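You operate a simulated robot arm through the tools that you are given. There is no shell and no other tool.

Carry out the task below with a simulated robot arm. There is one attempt and no reset: what you move stays moved.

TASK
Photograph print T-32 from 60 cm with the hanging camera.
Fine: free the crank box lever and leave it on Free; a sharp shot by the green button; the other prints stay on their marks.

The check looks at the end state, three seconds after you hand in, the way a careful person would. Anything else that was tipped, shoved, dropped, spilled or broken makes it a failure.

THE ROBOT
A 6-joint arm with a fingered hand, fixed in place. Base frame: the origin is at the foot of the arm, x ahead of it, y to its left, z up. Lengths are in mm, angles in rad, forces in N, time in s.
With the tool pointing down near the work surface it reaches from about 140 to 880 mm from the base axis. Its first joint turns from -2.897 to 2.897 rad. Payload 5 kg.
Tool frame: the origin (TCP) lies between the finger pads and is the grasp point; the fingertips stand 37 mm ahead of it; z points along the fingers, y is the line along which they close. Largest opening 124 mm; the body of the gripper starts 43 mm behind the TCP. The gripper is a hand of 3 fingers: y runs from the thumb to the fingers, the wrist lies at [-21, -125, -215] in the tool frame.
Orientation is that of the tool frame in the base frame, as [roll, pitch, yaw] about the fixed x, y, z axes, in that order (R = Rz(yaw) Ry(pitch) Rx(roll)). With the fingers straight down and the wrist toward the robot, the tool's x, y and z point along [0, 1, 0], [1, 0, 0] and [0, 0, -1] of the base frame.

THE INTERFACE
- The arm moves only by the tool nudge_tool. Its argument "targets" is a list of rows, each an object of numbers (a shift or turn left out is 0): "tx", "ty", "tz": the shift along the tool's x, y, z in units of 250 mm (1.0 is 250 mm); "wx", "wy", "wz": the turn, a rotation vector about the tool's x, y, z in units of 120 degrees (1.0 is 120 degrees). In form: [{"tx": .., "ty": .., "tz": .., "wx": .., "wy": .., "wz": ..}, ...]. A call has 1 to 20 rows; each row is the pose to reach, as a shift and turn from the pose commanded when the call began, along the tool's axes at that moment. A call with a number of a shift or a turn outside -1 to 1 is refused whole. Rows are played at 5 a second. More than 50 mm and 0.15 rad between two rows, and nothing of the call is played. Where a pose cannot be reached the arm comes as near as it can. A force on the tool above 50 N (or 10 N above the force at the start of the call, whichever is more), or a blocked arm, ends the call early, and 0.2 s more pass. In this call time passes only in rows, and 0.2 s behind the last. The reply holds the time, the measured pose of the TCP, the force on the tool along the base axes, the opening and the grip force, in the units named above and with some noise, with the torque about the TCP (base axes, N m) and any sound that the robot's microphone picked up, and new pictures: "views" is both (left out), scene, wrist or none.
- Cameras (640 x 400 px; columns grow to the right, rows downward): "scene" is fixed at [409, -648.8, 1534.3]; the picture's right is [0.94, -0.35, 0.00], its down [-0.28, -0.73, -0.62] and it looks along [0.22, 0.58, -0.78] (base axes); focal length 304 px, centre (320, 200). "wrist" rides on the gripper at [72, -104, -154] in the tool frame; the picture's right is [-0.83, 0.26, -0.49], its down [-0.51, -0.72, 0.47] and it looks along [-0.23, 0.64, 0.73] (tool axes); focal length 243 px, centre (320, 200).
- curl_fingers(index, middle, thumb_bend, thumb_turn): sets how far each is bent, from 0 (flat) to 100 (curled in); at 30 the hand is open as for a grip, at 70 the pads meet at the TCP. One left out holds its place. A second passes; each finger stops where it meets its share of the squeeze, and holds until it gets a number again. It is the only way to open and close the hand. It gives what a move gives, with no picture; readings hold the bend of each and the force on the fingers (four entries, about 0 where the hand has none), thumb and palm. thumb_turn goes from beside the hand (0) to across from the fingers (100), as for a grip.
- probe_pixels(camera, pixels): there is no depth. For up to 12 entries [column, row, z] of the newest picture of that camera ("zoom" is the newest enlarged one), the place [x, y] in the base frame at which the ray of that pixel passes the height z, good to about 3 mm, but the place of the scene camera against the robot may be out by one fixed shift of up to 25 mm in any direction. The clock stands still meanwhile.
- enlarge(camera, box): a new picture of the part [left, top, right, bottom] of that camera's present view, enlarged. The clock stands still meanwhile.
- close_job(): hands the job in; it is judged then, once.

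Open the gripper and draw the arm clear of the work before you hand the job in, unless the task says otherwise.

The tools are called after "Emit:" as name(argument=value, ...) on one line, values as JSON. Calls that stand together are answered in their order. nudge_tool: Moves the arm, as the interface text tells. Its arguments: {"type":"object","properties":{"targets":{"type":"array","items":{"type":"object","properties":{"tx":{"type":"number"},"ty":{"type":"number"},"tz":{"type":"number"},"wx":{"type":"number"},"wy":{"type":"number"},"wz":{"type":"number"}}}},"views":{"type":"string","enum":["both","scene","wrist","none"]}},"required":["targets"]} The other tools are called the same way: curl_fingers (index, middle, thumb_bend, thumb_turn) moves the fingers one by one; probe_pixels (camera, pixels) gives the place at which the rays of pixels pass given heights; enlarge (camera, box) takes an enlarged picture of a part of a camera's view; close_job () hands the job in.

At the start:

```text
time: 0.0
tcp_pos: [512.3, 191.2, 1040.4]
tcp_rot: [-3.142, 0.0, 1.571]
ft_force: [-0.7, -0.1, -0.4]
moment: [0.04, -0.01, -0.03]
width: 123.7
grasp_force: 0.1
shape: jaw
bend: [30.0, 30.0, 30.0, 98.0]
finger forces: [0.1, 0.1, 0.0, 0.0, 0.0, 0.0]
```

scene: 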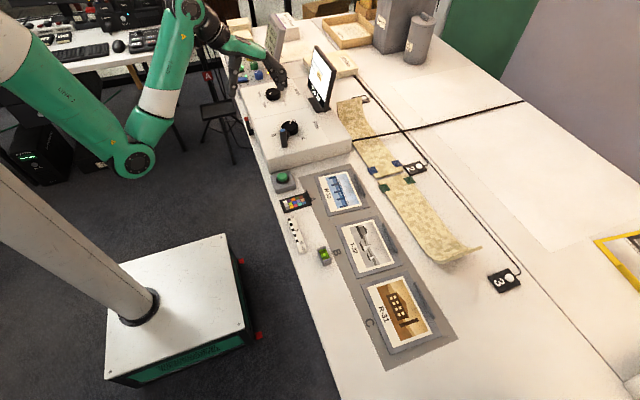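
wrist: 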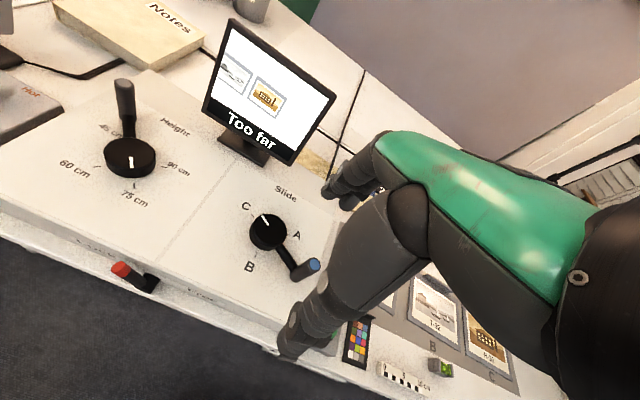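

The pictures show a crank box with a Height dial (wrist px ~(130,157)), a Slide dial (~(268,232)), a red lever (~(125,272)) and a screen saying "Too far". I enlarge these to read the labels.

Emit:
enlarge(camera="wrist", box=[0, 60, 340, 310])

Emit:
enlarge(camera="scene", box=[220, 20, 380, 200])

Emit:
enlarge(camera="scene", box=[250, 150, 470, 380])

```text
1.60 times, centred on (170, 185) of wrist
```

zoom: 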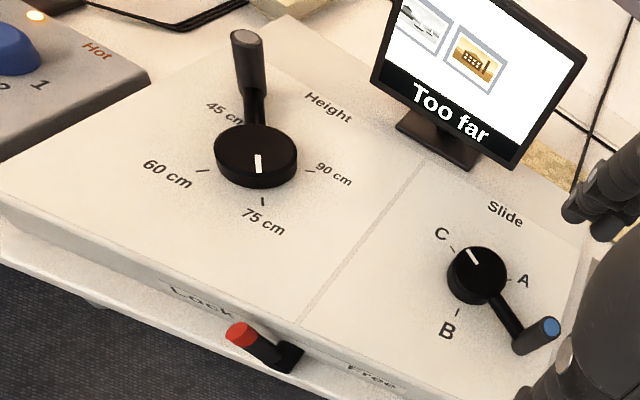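

```text
2.22 times, centred on (300, 110) of scene
```

zoom: 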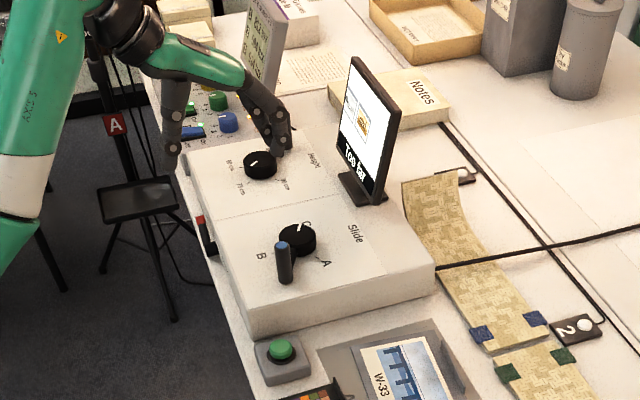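

```text
1.74 times, centred on (360, 265) of scene
```

zoom: 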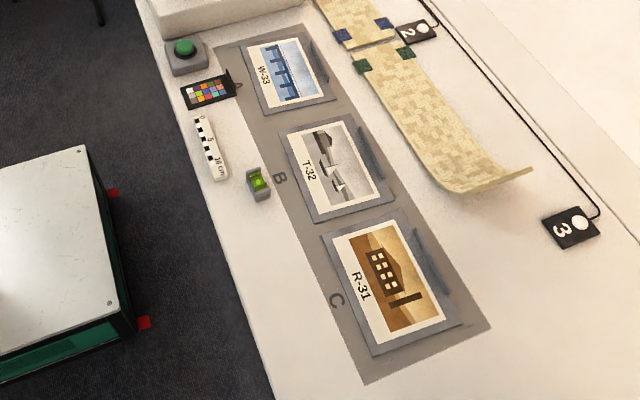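

I probe the box features in both cameras at several heights to find the height of the box top and table.

Emit:
probe_pixels(camera="wrist", pixels=[[130, 160, 700], [130, 160, 800], [130, 160, 900], [268, 232, 700], [268, 232, 800], [268, 232, 900], [122, 268, 700], [122, 268, 800], [122, 268, 900], [435, 315, 700], [435, 315, 800], [435, 315, 900]])

Emit:
probe_pixels(camera="scene", pixels=[[273, 94, 700], [273, 94, 800], [273, 94, 900], [290, 128, 700], [290, 128, 800], [290, 128, 900], [248, 120, 700], [248, 120, 800], [248, 120, 900], [366, 248, 700], [366, 248, 800], [366, 248, 900]])

```text
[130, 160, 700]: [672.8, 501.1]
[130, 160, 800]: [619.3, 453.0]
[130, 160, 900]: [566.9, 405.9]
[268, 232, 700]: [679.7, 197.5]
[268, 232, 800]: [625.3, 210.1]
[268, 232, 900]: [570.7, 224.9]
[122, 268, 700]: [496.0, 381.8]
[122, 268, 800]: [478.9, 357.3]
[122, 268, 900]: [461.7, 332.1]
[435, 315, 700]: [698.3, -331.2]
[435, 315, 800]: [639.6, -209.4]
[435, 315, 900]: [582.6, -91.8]
```

```text
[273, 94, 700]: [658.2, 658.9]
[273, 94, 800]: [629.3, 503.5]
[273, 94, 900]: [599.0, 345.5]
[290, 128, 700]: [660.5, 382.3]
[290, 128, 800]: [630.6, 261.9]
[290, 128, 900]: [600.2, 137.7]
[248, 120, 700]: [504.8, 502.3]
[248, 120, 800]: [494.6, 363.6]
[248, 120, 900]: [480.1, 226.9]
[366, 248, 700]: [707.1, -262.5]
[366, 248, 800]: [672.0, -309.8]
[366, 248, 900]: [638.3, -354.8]
```

Matching both cameras suggests the box top is around z≈810–820, the lever z≈790 and the table z≈740. I shift the hand sideways (+y) and back a bit to triangulate and see the lever better.

Emit:
nudge_tool(targets=[{"tx": 0.15}, {"tx": 0.3}, {"tx": 0.45}, {"tx": 0.6}])

```text
time: 1.0
tcp_pos: [512.0, 339.9, 1040.5]
tcp_rot: [-3.142, 0.001, 1.571]
ft_force: [0.1, 1.1, -0.6]
moment: [0.03, 0.0, 0.05]
width: 123.4
grasp_force: 0.0
shape: jaw
bend: [30.0, 30.0, 30.0, 98.0]
finger forces: [0.0, 0.1, 0.0, 0.0, 0.0, 0.1]
```

scene: 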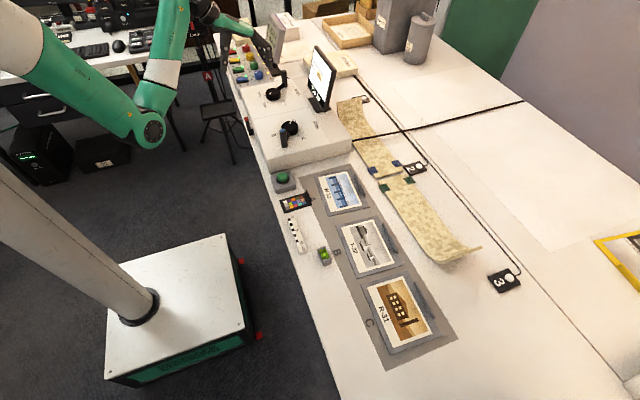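
wrist: 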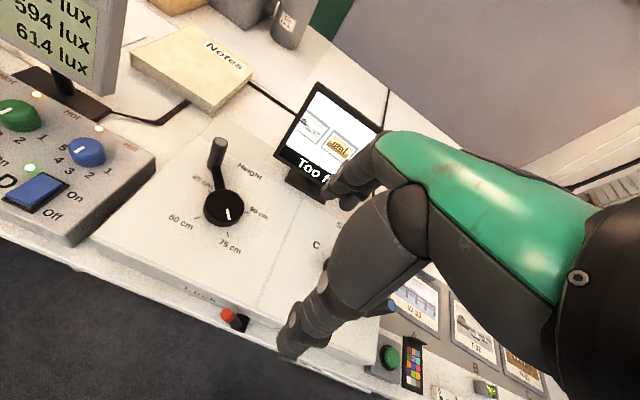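

The knob is at (224,207) now and the lever at (230,317). I enlarge for precise pixels.

Emit:
enlarge(camera="wrist", box=[140, 120, 300, 220])

Emit:
enlarge(camera="wrist", box=[160, 280, 320, 380])

Emit:
enlarge(camera="scene", box=[220, 60, 380, 220])

```text
4.00 times, centred on (220, 170) of wrist
```

zoom: 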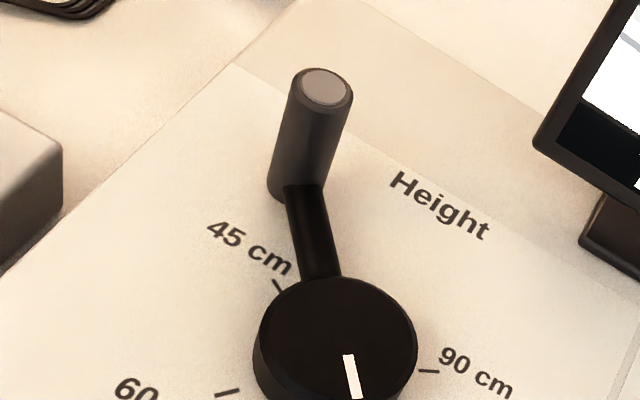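

```text
4.00 times, centred on (240, 330) of wrist
```

zoom: 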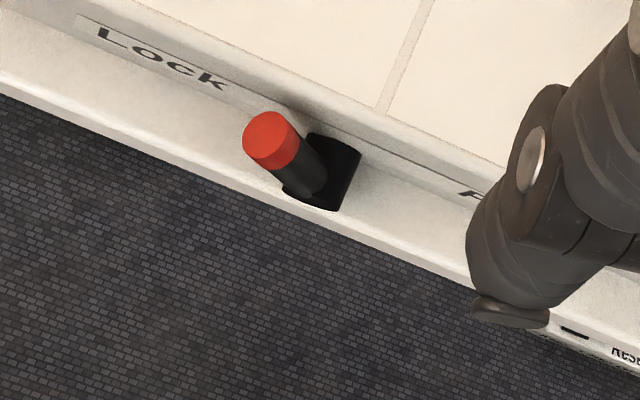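

```text
2.50 times, centred on (300, 140) of scene
```

zoom: 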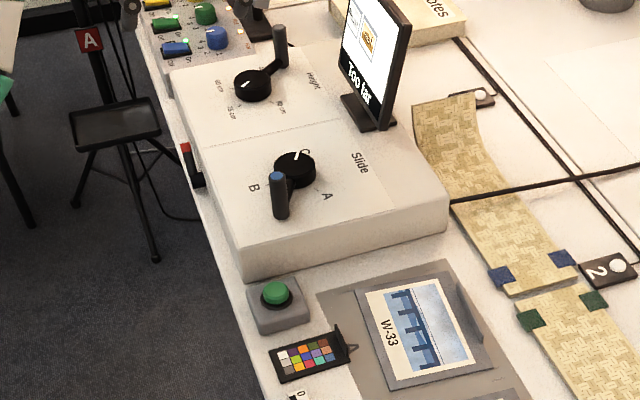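

By triangulating the two wrist views I get these positions:
- Height knob axis: about (613,447). Its handle top is (678,499,884), with the pointer at 75 cm.
- Slide knob axis: about (610,216). Its handle is (561,146).
- Lever: tip about (477,359,803), pivot about (484,327,751).

I close the fingers to a pinch to see the shape of the closed hand before pushing the lever.

Emit:
curl_fingers(index=70, middle=70, thumb_bend=70, thumb_turn=100)

Emit:
enlarge(camera="wrist", box=[200, 100, 520, 300])

Emit:
enlarge(camera="scene", box=[200, 0, 328, 80])

```text
time: 2.0
tcp_pos: [511.2, 339.6, 1039.7]
tcp_rot: [-3.14, 0.002, 1.572]
ft_force: [-0.3, 0.5, 0.3]
moment: [-0.01, 0.02, 0.03]
width: 8.0
grasp_force: 0.1
shape: fingers
bend: [70.0, 70.0, 70.0, 100.0]
finger forces: [0.0, 0.1, 0.0, 0.0, 0.0, 0.0]
```

```text
2.00 times, centred on (360, 200) of wrist
```

zoom: 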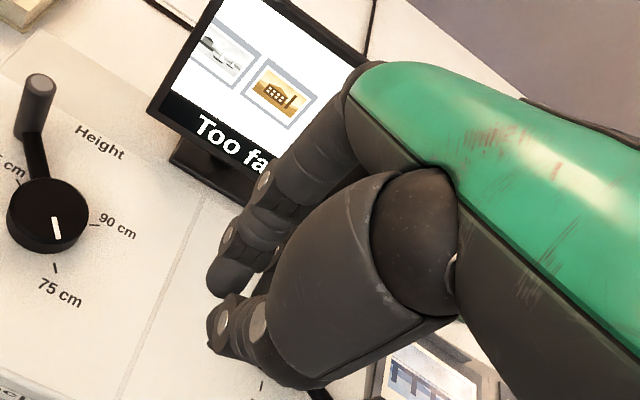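

```text
5.00 times, centred on (264, 40) of scene
```

zoom: 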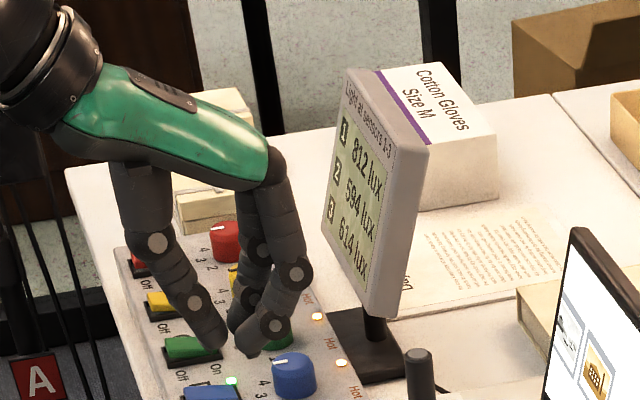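

The pinched hand measures about 8 mm and sits clear of everything. I move it to about (470, 420, 900), left of and in front of the lever, and look before going down.

Emit:
nudge_tool(targets=[{"tx": 0.16, "ty": -0.08}, {"tx": 0.32, "ty": -0.166}, {"tx": 0.32, "ty": -0.166, "tz": 0.15}, {"tx": 0.32, "ty": -0.166, "tz": 0.3}, {"tx": 0.32, "ty": -0.166, "tz": 0.45}, {"tx": 0.32, "ty": -0.166, "tz": 0.56}])

Emit:
enlarge(camera="wrist", box=[240, 180, 480, 380])

Emit:
enlarge(camera="scene", box=[200, 30, 328, 150])

```text
time: 3.4
tcp_pos: [470.7, 419.1, 898.1]
tcp_rot: [3.141, -0.002, 1.57]
ft_force: [-0.5, -0.6, -0.7]
moment: [-0.01, 0.01, -0.01]
width: 7.7
grasp_force: 0.1
shape: fingers
bend: [70.0, 70.0, 70.0, 100.0]
finger forces: [0.1, 0.1, 0.0, 0.1, 0.0, 0.0]
```

scene: 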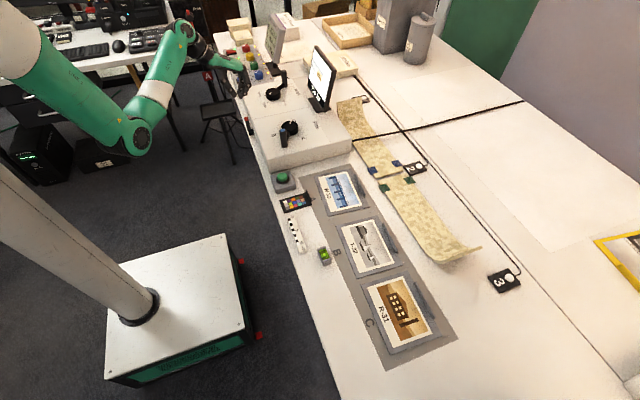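
wrist: 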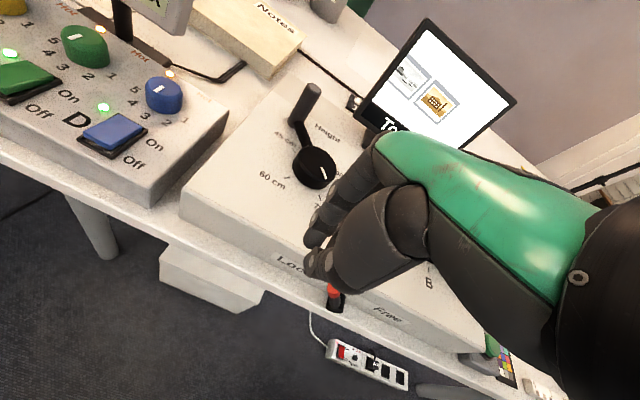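

```text
2.00 times, centred on (360, 280) of wrist
```

zoom: 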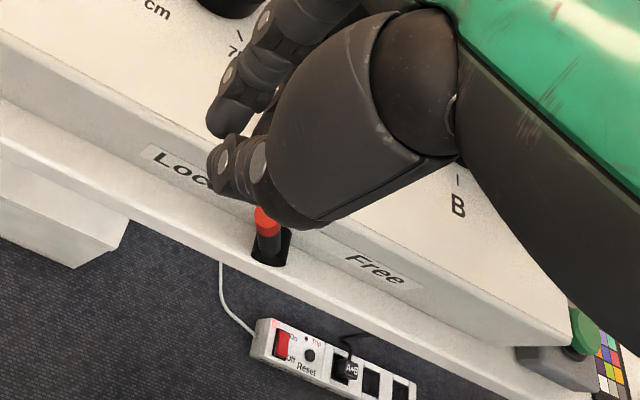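

```text
3.33 times, centred on (264, 90) of scene
```

zoom: 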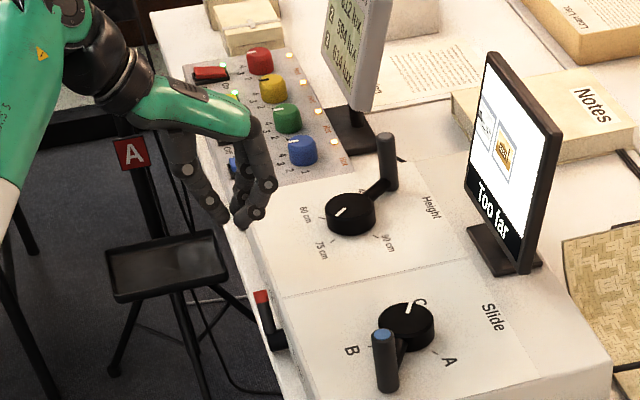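

The closed fingertips hang left of the lever and in front of the "Lock" label, and the path down looks clear. I go down to z≈822, slightly further from the box face.

Emit:
nudge_tool(targets=[{"ty": -0.03}, {"ty": -0.03, "tz": 0.1}, {"ty": -0.03, "tz": 0.2}, {"ty": -0.03, "tz": 0.305}])

Emit:
enlarge(camera="scene", box=[215, 60, 295, 140])

Emit:
enlarge(camera="wrist", box=[240, 180, 480, 380])

```text
time: 4.4
tcp_pos: [461.6, 420.5, 825.7]
tcp_rot: [3.139, -0.001, 1.573]
ft_force: [-13.3, 0.1, 15.8]
moment: [-0.23, -0.28, -0.16]
width: 8.0
grasp_force: 10.3
shape: fingers
bend: [70.0, 71.0, 70.0, 100.0]
finger forces: [0.1, 19.6, 0.0, 0.0, 0.0, 0.0]
```

scene: 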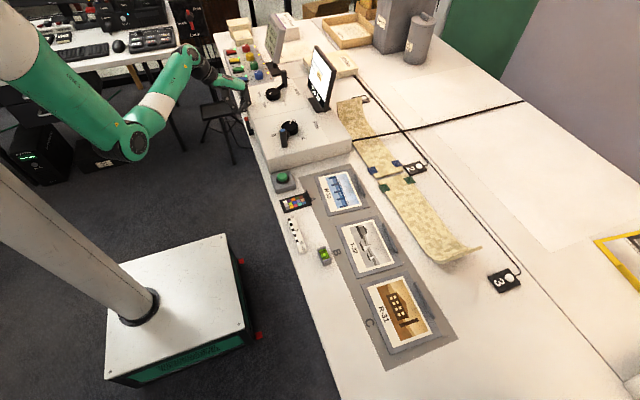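
wrist: 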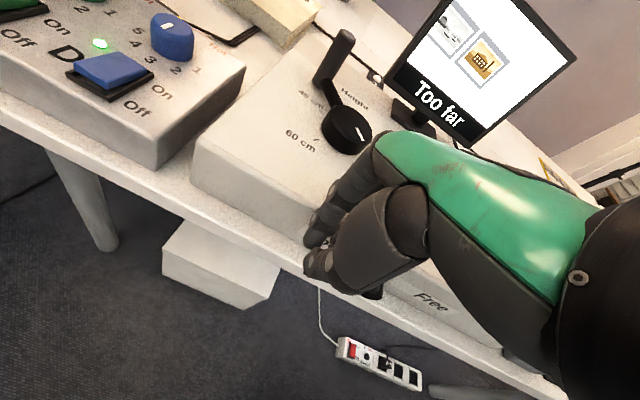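

```text
5.00 times, centred on (255, 100) of scene
```

zoom: 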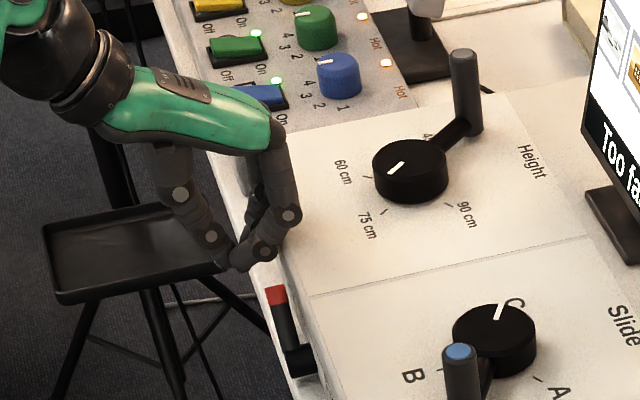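

```text
2.00 times, centred on (360, 280) of wrist
```

zoom: 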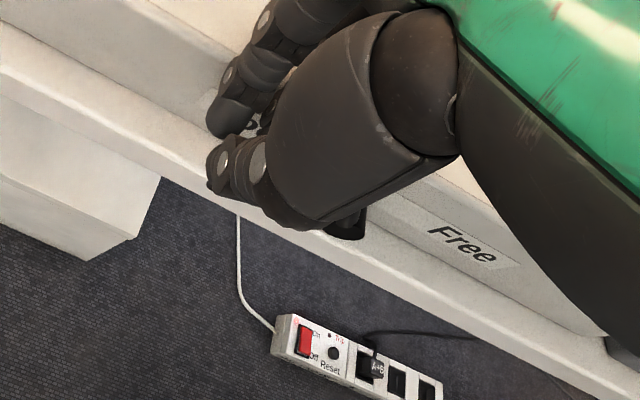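

The middle finger (19.6 N) is pressing on the box's front edge because the fingers bulge forward. I back straight up and away, then I'll work with the thumb alone and the index and middle fingers flat.

Emit:
nudge_tool(targets=[{"ty": -0.02, "tz": -0.05}, {"ty": -0.04, "tz": -0.2}, {"ty": -0.04, "tz": -0.35}, {"ty": -0.04, "tz": -0.5}], views="none")

Emit:
curl_fingers(index=0, middle=0, thumb_bend=70)

Emit:
nudge_tool(targets=[{"tx": 0}])

Emit:
enlarge(camera="scene", box=[200, 30, 328, 150])

```text
time: 5.4
tcp_pos: [452.7, 419.7, 951.2]
tcp_rot: [3.141, 0.001, 1.571]
ft_force: [-0.4, -0.6, 0.1]
moment: [-0.01, -0.02, 0.0]
width: 7.6
grasp_force: 0.2
shape: fingers
bend: [70.0, 70.0, 70.0, 100.0]
finger forces: [0.0, 0.0, 0.1, 0.1, 0.1, 0.0]
```

```text
time: 6.4
tcp_pos: [453.3, 419.1, 949.9]
tcp_rot: [3.141, 0.0, 1.572]
ft_force: [0.0, 0.4, -0.5]
moment: [-0.01, -0.01, 0.04]
width: 120.3
grasp_force: 0.0
shape: fingers
bend: [0.0, 0.0, 70.0, 100.0]
finger forces: [0.0, 0.0, 0.0, 0.0, 0.0, 0.0]
```

```text
time: 6.8
tcp_pos: [454.4, 418.8, 950.1]
tcp_rot: [3.142, 0.001, 1.571]
ft_force: [-0.1, 0.3, -0.2]
moment: [0.0, 0.0, -0.01]
width: 119.8
grasp_force: 0.1
shape: fingers
bend: [0.0, 0.0, 70.0, 100.0]
finger forces: [0.0, 0.1, 0.0, 0.0, 0.1, 0.0]
```

scene: 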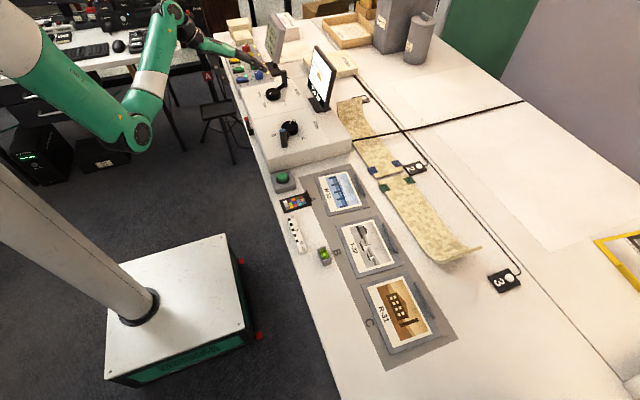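
wrist: 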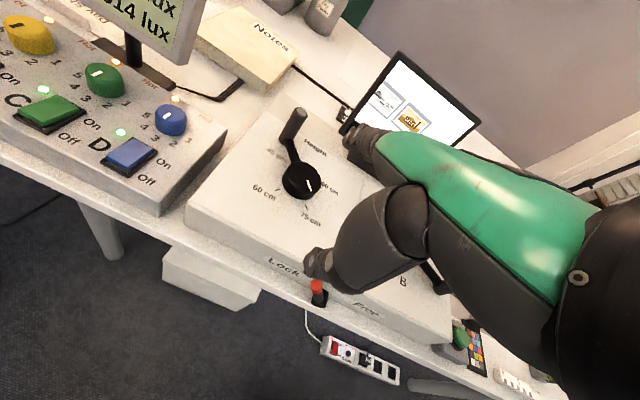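

```text
3.33 times, centred on (264, 90) of scene
```

zoom: 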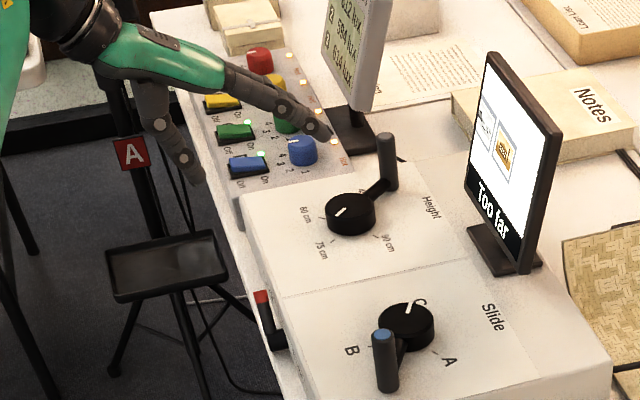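

The flat index and middle fingers reach out at TCP height, so on going down they would hit the box top. I tilt the hand by 30° so those fingers rise while the thumb points down and forward, staying at a safe height.

Emit:
nudge_tool(targets=[{"wx": -0.0625}, {"wx": -0.125}, {"wx": -0.1875}, {"wx": -0.25}])

Emit:
enlarge(camera="scene", box=[200, 30, 328, 150])

```text
time: 7.8
tcp_pos: [454.4, 420.1, 949.4]
tcp_rot: [2.616, -0.001, 1.57]
ft_force: [-0.1, -0.1, 0.2]
moment: [0.03, 0.01, 0.02]
width: 120.1
grasp_force: 0.1
shape: fingers
bend: [0.0, 0.0, 70.0, 100.0]
finger forces: [0.0, 0.0, 0.0, 0.0, 0.0, 0.0]
```

scene: 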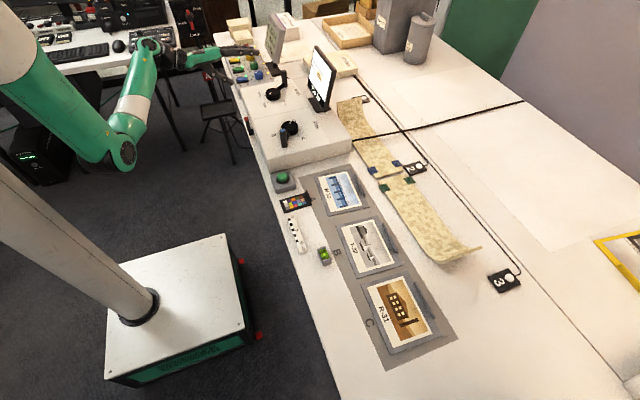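
wrist: 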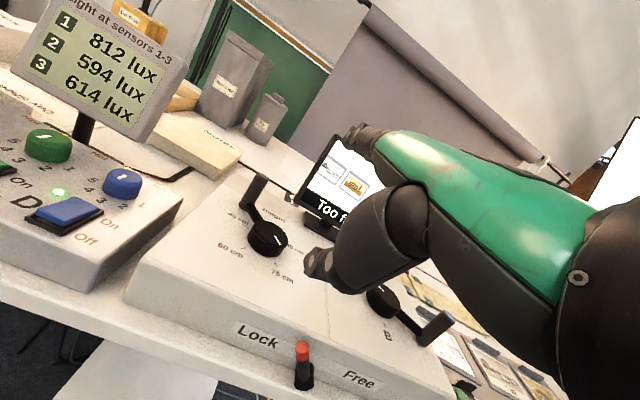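

```text
3.33 times, centred on (264, 90) of scene
```

zoom: 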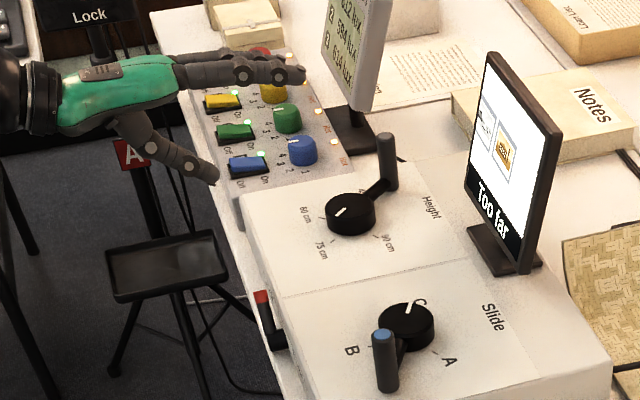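

The tilted view shows the lever clearly: red tip at (303,348), between the Lock and Free labels. I lower the thumb to just in front of the box face, on the Lock side of the lever.

Emit:
nudge_tool(targets=[{"ty": -0.06, "tz": 0.121}, {"ty": -0.118, "tz": 0.242}, {"ty": -0.176, "tz": 0.363}, {"ty": -0.233, "tz": 0.484}])

Emit:
enlarge(camera="scene", box=[215, 50, 295, 140])

Emit:
enlarge(camera="wrist", box=[200, 180, 440, 340])

```text
time: 8.8
tcp_pos: [461.4, 420.1, 815.0]
tcp_rot: [2.617, -0.001, 1.571]
ft_force: [0.3, -0.1, -0.6]
moment: [0.0, 0.01, -0.03]
width: 120.3
grasp_force: 0.1
shape: fingers
bend: [0.0, 0.0, 70.0, 100.0]
finger forces: [0.0, 0.0, 0.0, 0.0, 0.0, 0.0]
```

scene: 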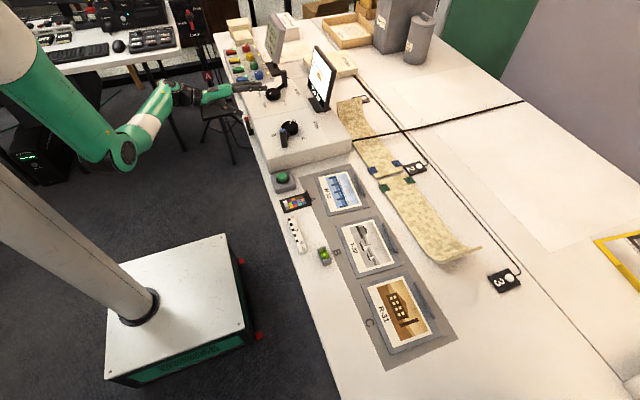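
wrist: 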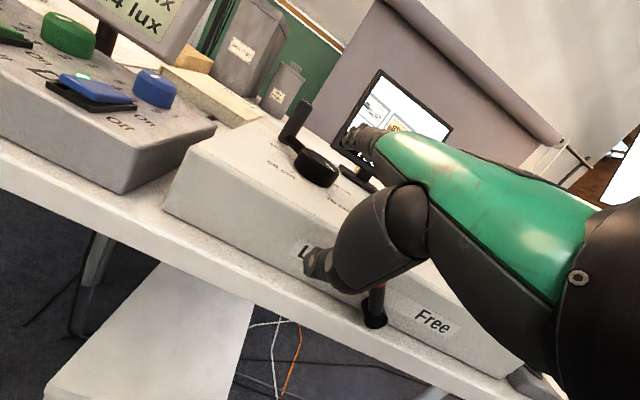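

```text
4.44 times, centred on (255, 95) of scene
```

zoom: 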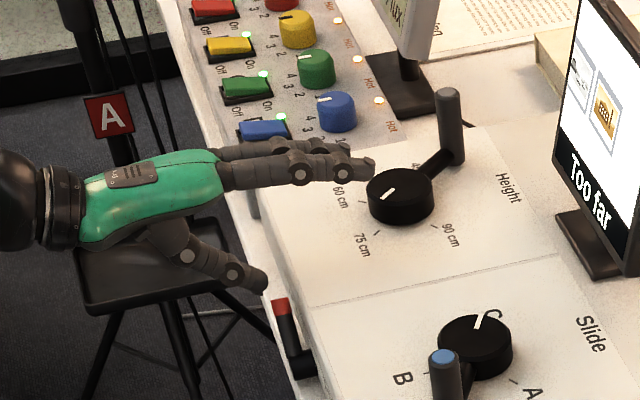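

```text
2.50 times, centred on (320, 260) of wrist
```

zoom: 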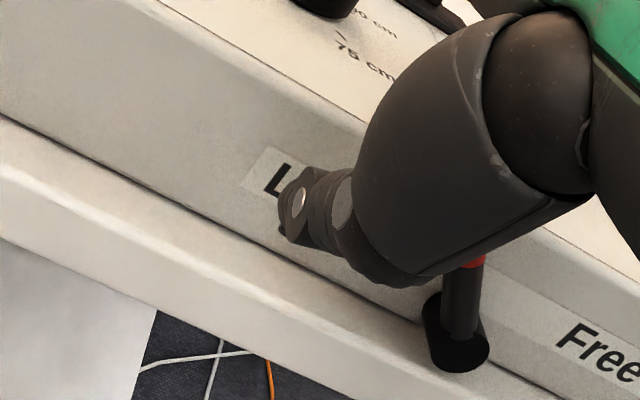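

There is no contact, and the thumb tip is around (466,420,785), on the Lock side. I go 12 mm deeper and 8 mm forward, then push toward Free in small steps.

Emit:
nudge_tool(targets=[{"ty": 0.004, "tz": 0.058}, {"tx": -0.06, "ty": 0.004, "tz": 0.058}, {"tx": -0.12, "ty": 0.004, "tz": 0.058}, {"tx": -0.16, "ty": 0.004, "tz": 0.058}, {"tx": -0.2, "ty": 0.004, "tz": 0.058}, {"tx": -0.24, "ty": 0.004, "tz": 0.058}, {"tx": -0.28, "ty": 0.004, "tz": 0.058}])

Emit:
enlarge(camera="scene", box=[215, 70, 295, 160])

Emit:
enlarge(camera="wrist", box=[200, 180, 440, 340])

```text
time: 10.4
tcp_pos: [471.2, 351.7, 804.5]
tcp_rot: [2.616, -0.003, 1.571]
ft_force: [-1.4, 5.4, 1.0]
moment: [0.08, 0.05, 0.02]
width: 119.0
grasp_force: 2.0
shape: fingers
bend: [0.0, 0.0, 70.0, 100.0]
finger forces: [0.0, 0.0, 0.0, 0.0, 3.4, 0.0]
```

scene: 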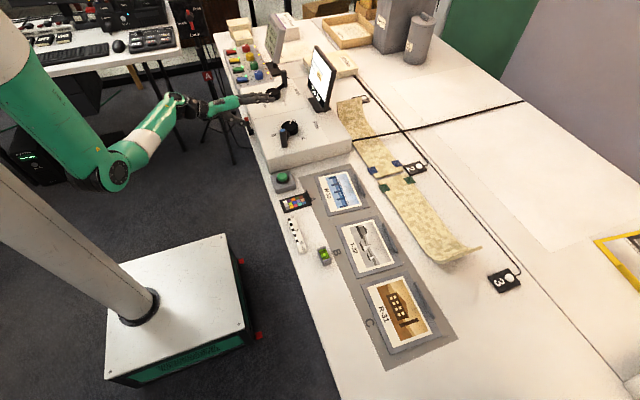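
wrist: 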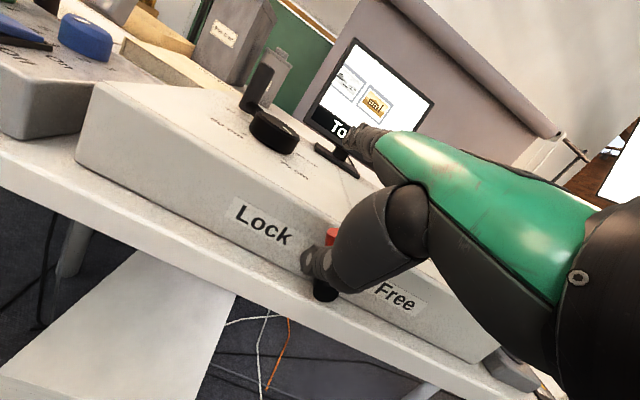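

```text
4.44 times, centred on (255, 115) of scene
```

zoom: 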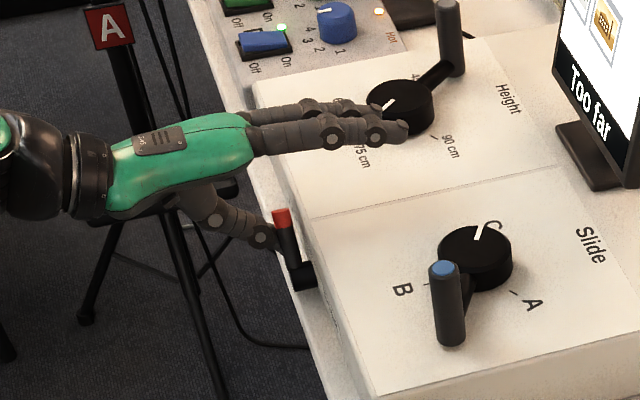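

```text
2.50 times, centred on (320, 260) of wrist
```

zoom: 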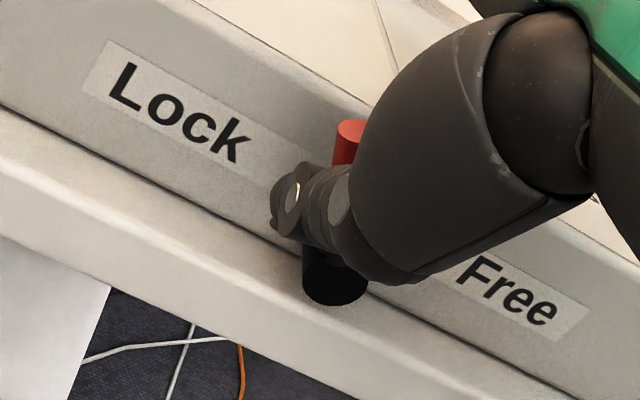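

The thumb reads 3.4 N against the lever, and the lever is beginning to follow. I continue toward Free in small steps.

Emit:
nudge_tool(targets=[{"tx": -0.03}, {"tx": -0.06}, {"tx": -0.09}, {"tx": -0.12}, {"tx": -0.14}])

Emit:
enlarge(camera="scene", box=[215, 70, 295, 160])

Emit:
enlarge(camera="wrist", box=[200, 180, 440, 340])

```text
time: 11.6
tcp_pos: [470.8, 316.8, 805.3]
tcp_rot: [2.615, -0.003, 1.573]
ft_force: [-4.5, 19.3, 12.5]
moment: [0.72, 0.12, 0.15]
width: 113.3
grasp_force: 10.6
shape: fingers
bend: [0.0, 0.0, 73.0, 97.0]
finger forces: [0.1, 0.1, 0.1, 0.0, 21.9, 0.0]
```

scene: 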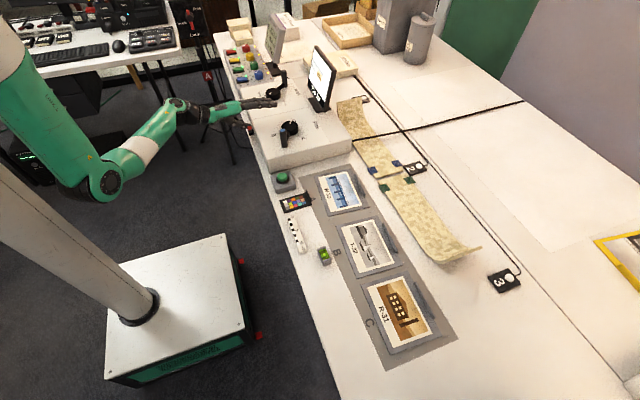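
wrist: 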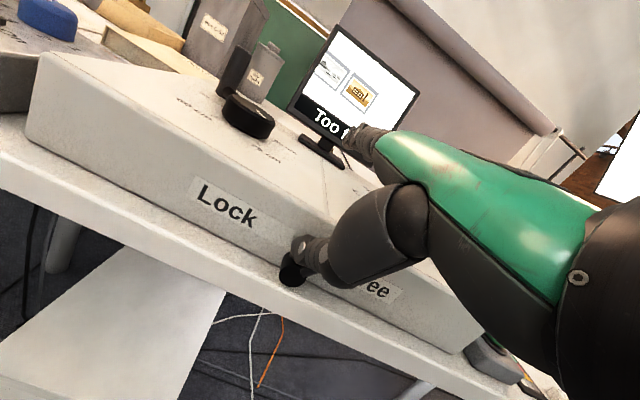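

```text
4.44 times, centred on (255, 115) of scene
```

zoom: 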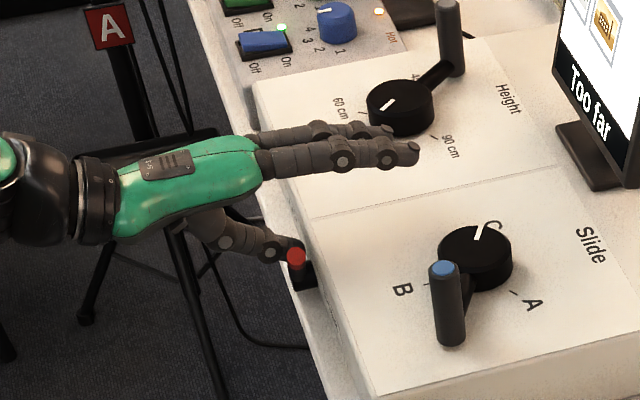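

```text
2.50 times, centred on (320, 260) of wrist
```

zoom: 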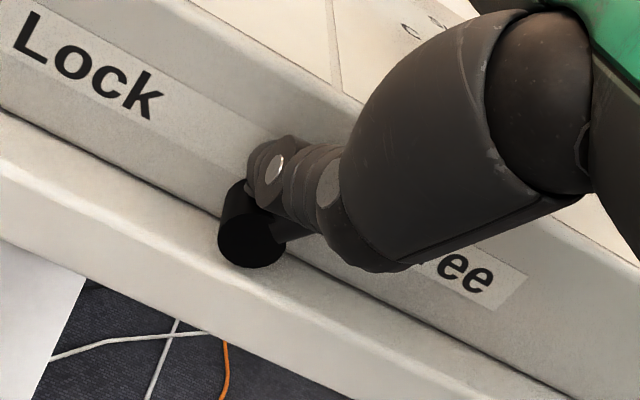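

The lever now leans to the Free side and the force has risen to about 22 N, which looks like the end stop. I back the thumb off toward +y and look at the lever.

Emit:
nudge_tool(targets=[{"tx": 0.04}, {"tx": 0.08, "tz": -0.06}, {"tx": 0.14, "tz": -0.2}, {"tx": 0.2, "tz": -0.36}, {"tx": 0.26, "tz": -0.48}])

Emit:
enlarge(camera="scene", box=[215, 70, 295, 160])

Emit:
enlarge(camera="wrist", box=[200, 240, 440, 400])

```text
time: 12.8
tcp_pos: [409.8, 383.1, 905.6]
tcp_rot: [2.618, -0.001, 1.572]
ft_force: [0.2, -0.5, 0.2]
moment: [0.02, -0.02, -0.03]
width: 119.5
grasp_force: 0.1
shape: fingers
bend: [0.0, 0.0, 70.0, 100.0]
finger forces: [0.1, 0.1, 0.0, 0.0, 0.1, 0.1]
```

scene: 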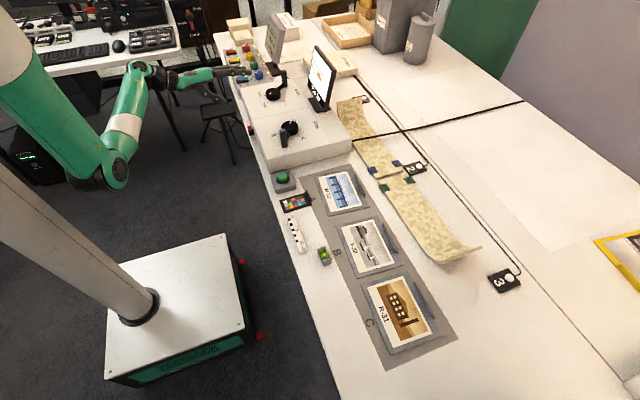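
wrist: 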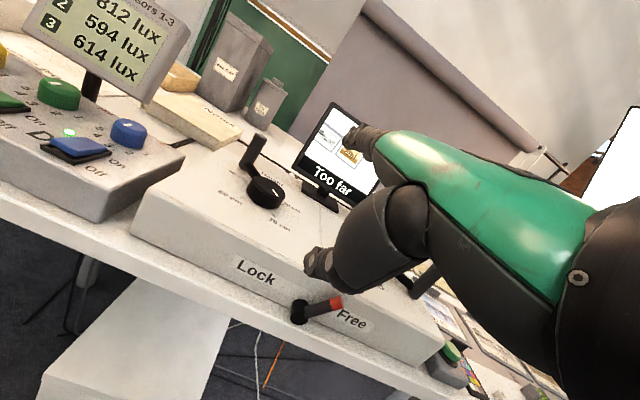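

```text
4.44 times, centred on (255, 115) of scene
```

zoom: 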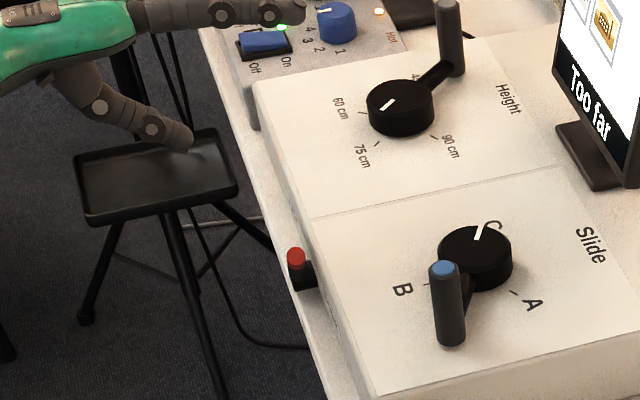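

```text
2.50 times, centred on (320, 320) of wrist
```

zoom: 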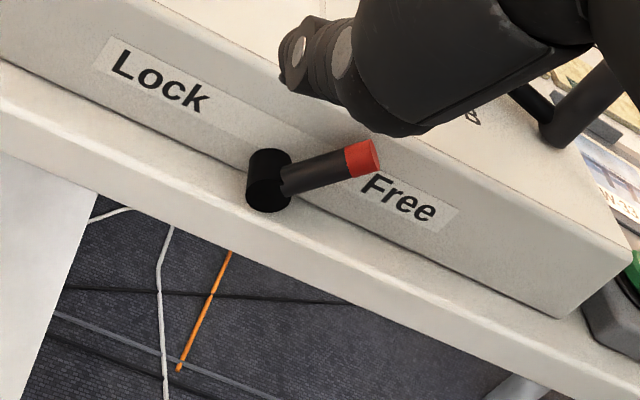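

Triangulated, the lever tip is now at about (477,298,800), which mirrors its Lock position, so it is on Free. Next I raise and level the hand before going to the Height crank.

Emit:
nudge_tool(targets=[{"ty": 0.075, "tz": -0.13, "wx": 0.0625}, {"ty": 0.15, "tz": -0.26, "wx": 0.125}, {"ty": 0.225, "tz": -0.39, "wx": 0.1875}, {"ty": 0.3, "tz": -0.52, "wx": 0.25}], views="none")

Emit:
curl_fingers(index=48, middle=48, thumb_bend=48, thumb_turn=100)

Emit:
nudge_tool(targets=[{"wz": -0.0625}, {"wz": -0.125}, {"wz": -0.1875}, {"wz": -0.25}, {"wz": -0.3125}, {"wz": -0.375}])

```text
time: 13.8
tcp_pos: [410.2, 380.7, 1056.9]
tcp_rot: [-3.14, 0.001, 1.574]
ft_force: [-0.9, 0.6, 0.0]
moment: [0.03, -0.01, 0.03]
width: 119.8
grasp_force: 0.0
shape: fingers
bend: [0.0, 0.0, 70.0, 100.0]
finger forces: [0.0, 0.0, 0.0, 0.1, 0.0, 0.0]
```

```text
time: 14.8
tcp_pos: [411.9, 380.6, 1055.8]
tcp_rot: [3.141, 0.0, 1.572]
ft_force: [0.1, 0.0, 0.8]
moment: [-0.02, 0.01, 0.02]
width: 73.8
grasp_force: 0.0
shape: fingers
bend: [48.0, 48.0, 48.0, 100.0]
finger forces: [0.1, 0.1, 0.0, 0.0, 0.1, 0.0]
```

```text
time: 16.2
tcp_pos: [411.7, 381.3, 1058.3]
tcp_rot: [-3.142, -0.001, 2.358]
ft_force: [0.0, 0.7, 0.0]
moment: [0.02, -0.02, -0.03]
width: 73.7
grasp_force: 0.0
shape: fingers
bend: [48.0, 48.0, 48.0, 100.0]
finger forces: [0.0, 0.1, 0.1, 0.0, 0.1, 0.1]
```

scene: 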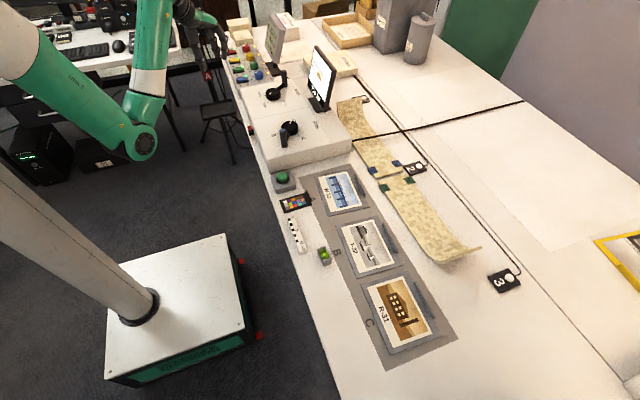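
wrist: 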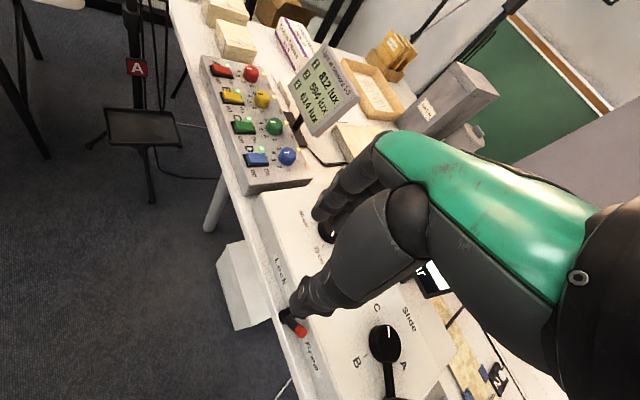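

The hand is level, yawed 135° and about 74 mm open. I travel above the Height crank handle in two stages.

Emit:
nudge_tool(targets=[{"ty": 0.15, "tx": -0.058}, {"ty": 0.3, "tx": -0.116}, {"ty": 0.45, "tx": -0.173}, {"ty": 0.6, "tx": -0.231}, {"ty": 0.75, "tx": -0.289}, {"ty": 0.9, "tx": -0.346}])

Emit:
enlarge(camera="wrist", box=[220, 140, 460, 340])

Emit:
enlarge(camera="scene", box=[200, 20, 344, 120])

```text
time: 17.6
tcp_pos: [632.5, 478.9, 1056.6]
tcp_rot: [-3.14, 0.0, 2.355]
ft_force: [-0.2, -0.8, -0.1]
moment: [-0.02, -0.04, -0.06]
width: 73.5
grasp_force: 0.1
shape: fingers
bend: [48.0, 48.0, 48.0, 100.0]
finger forces: [0.1, 0.0, 0.1, 0.0, 0.0, 0.0]
```

scene: 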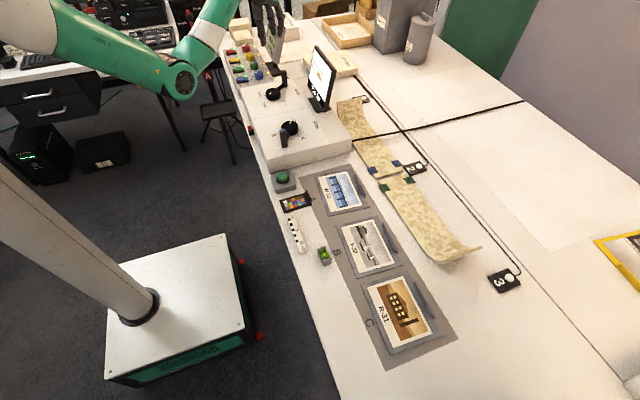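
wrist: 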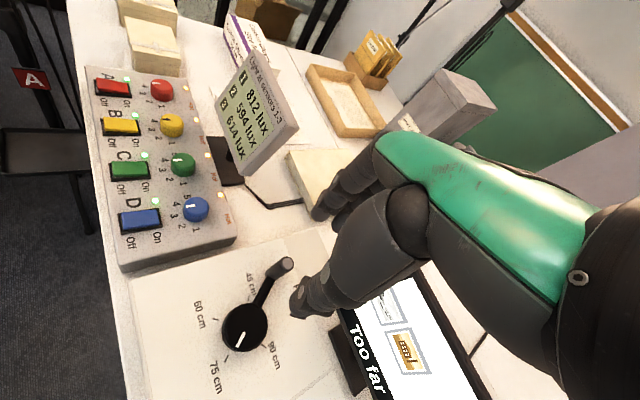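

```text
2.00 times, centred on (340, 240) of wrist
```

zoom: 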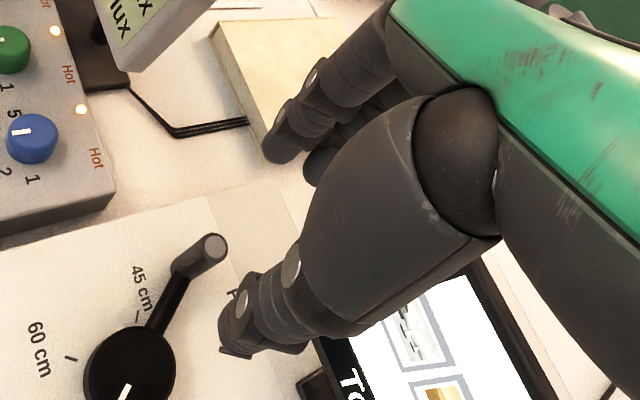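

```text
4.00 times, centred on (272, 70) of scene
```

zoom: 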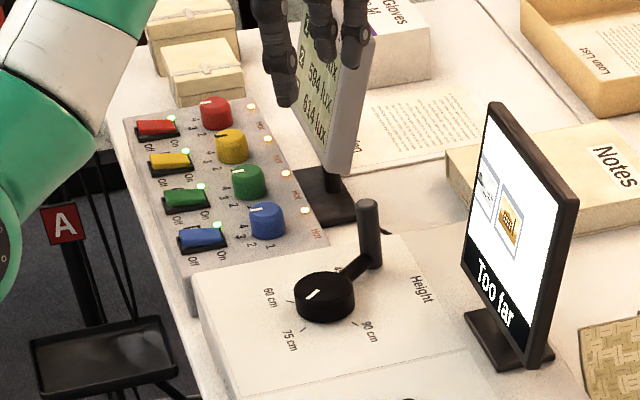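

From this angle I check the handle top, knob centre and 60 cm tick with probes at their estimated heights.

Emit:
probe_pixels(camera="wrist", pixels=[[286, 263, 884], [286, 263, 874], [245, 327, 832], [245, 327, 822], [217, 320, 815], [232, 355, 815], [266, 343, 815], [240, 340, 832], [254, 300, 815]])

Emit:
enlarge(camera="wrist", box=[170, 240, 330, 400])

```text
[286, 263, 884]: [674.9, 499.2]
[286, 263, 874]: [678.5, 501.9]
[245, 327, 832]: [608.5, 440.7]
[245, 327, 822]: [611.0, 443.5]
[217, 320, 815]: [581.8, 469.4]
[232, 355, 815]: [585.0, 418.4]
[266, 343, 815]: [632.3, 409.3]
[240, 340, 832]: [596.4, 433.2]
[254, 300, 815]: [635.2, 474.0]
```

```text
2.50 times, centred on (250, 320) of wrist
```

zoom: 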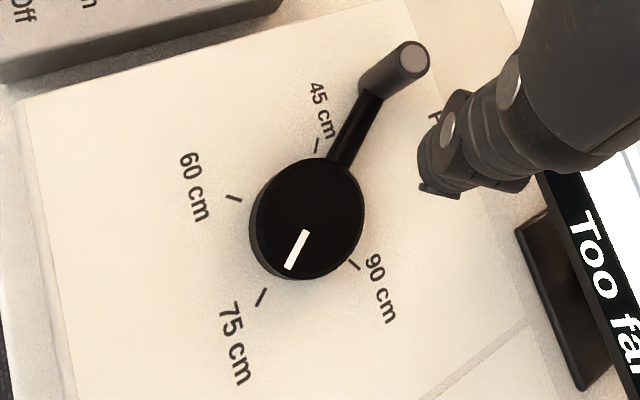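

The refined positions are the knob axis at about (612.5,446) and the handle at about (676,499.5,884). I centre over the handle and go down to z≈930, with the tips still above it, to check alignment.

Emit:
nudge_tool(targets=[{"ty": 0.09, "tx": -0.033}, {"ty": 0.181, "tx": -0.065}, {"ty": 0.181, "tx": -0.065, "tz": 0.15}, {"ty": 0.181, "tx": -0.065, "tz": 0.3}, {"ty": 0.181, "tx": -0.065, "tz": 0.42}, {"ty": 0.181, "tx": -0.065, "tz": 0.506}])

Emit:
enlarge(camera="wrist", box=[220, 140, 460, 340])

Emit:
enlarge(camera="scene", box=[200, 20, 344, 120])

```text
time: 19.0
tcp_pos: [675.0, 498.6, 931.7]
tcp_rot: [3.141, 0.001, 2.357]
ft_force: [-0.4, -0.3, 0.1]
moment: [-0.01, 0.01, -0.02]
width: 73.3
grasp_force: 0.1
shape: fingers
bend: [48.0, 48.0, 48.0, 100.0]
finger forces: [0.1, 0.1, 0.1, 0.0, 0.1, 0.0]
```

scene: 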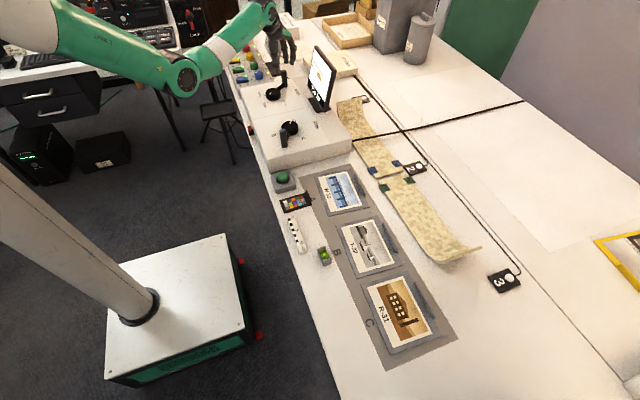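
wrist: 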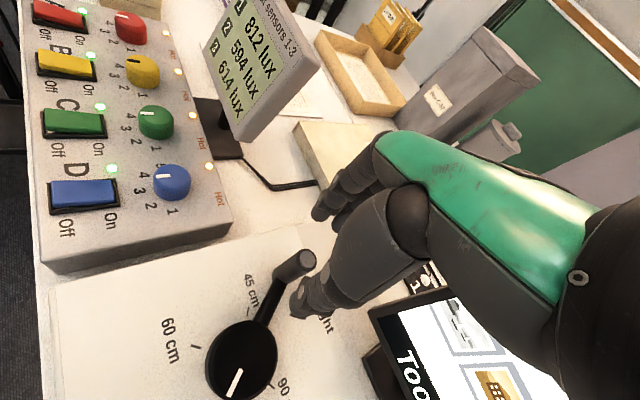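

```text
2.00 times, centred on (340, 240) of wrist
```

zoom: 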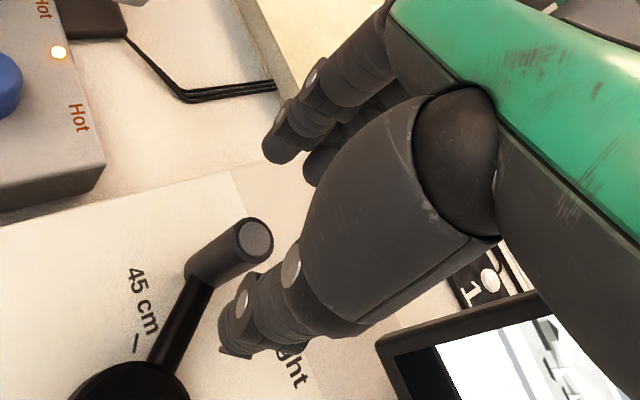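

```text
4.00 times, centred on (272, 70) of scene
```

zoom: 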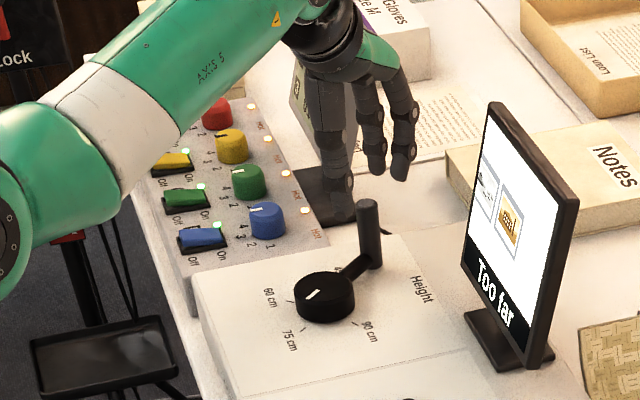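

I verify the handle top from this pose.

Emit:
probe_pixels(camera="wrist", pixels=[[307, 259, 884], [307, 259, 880], [240, 357, 832], [196, 347, 815]])

```text
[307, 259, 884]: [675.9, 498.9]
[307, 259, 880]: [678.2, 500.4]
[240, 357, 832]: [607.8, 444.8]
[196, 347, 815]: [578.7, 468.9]
```

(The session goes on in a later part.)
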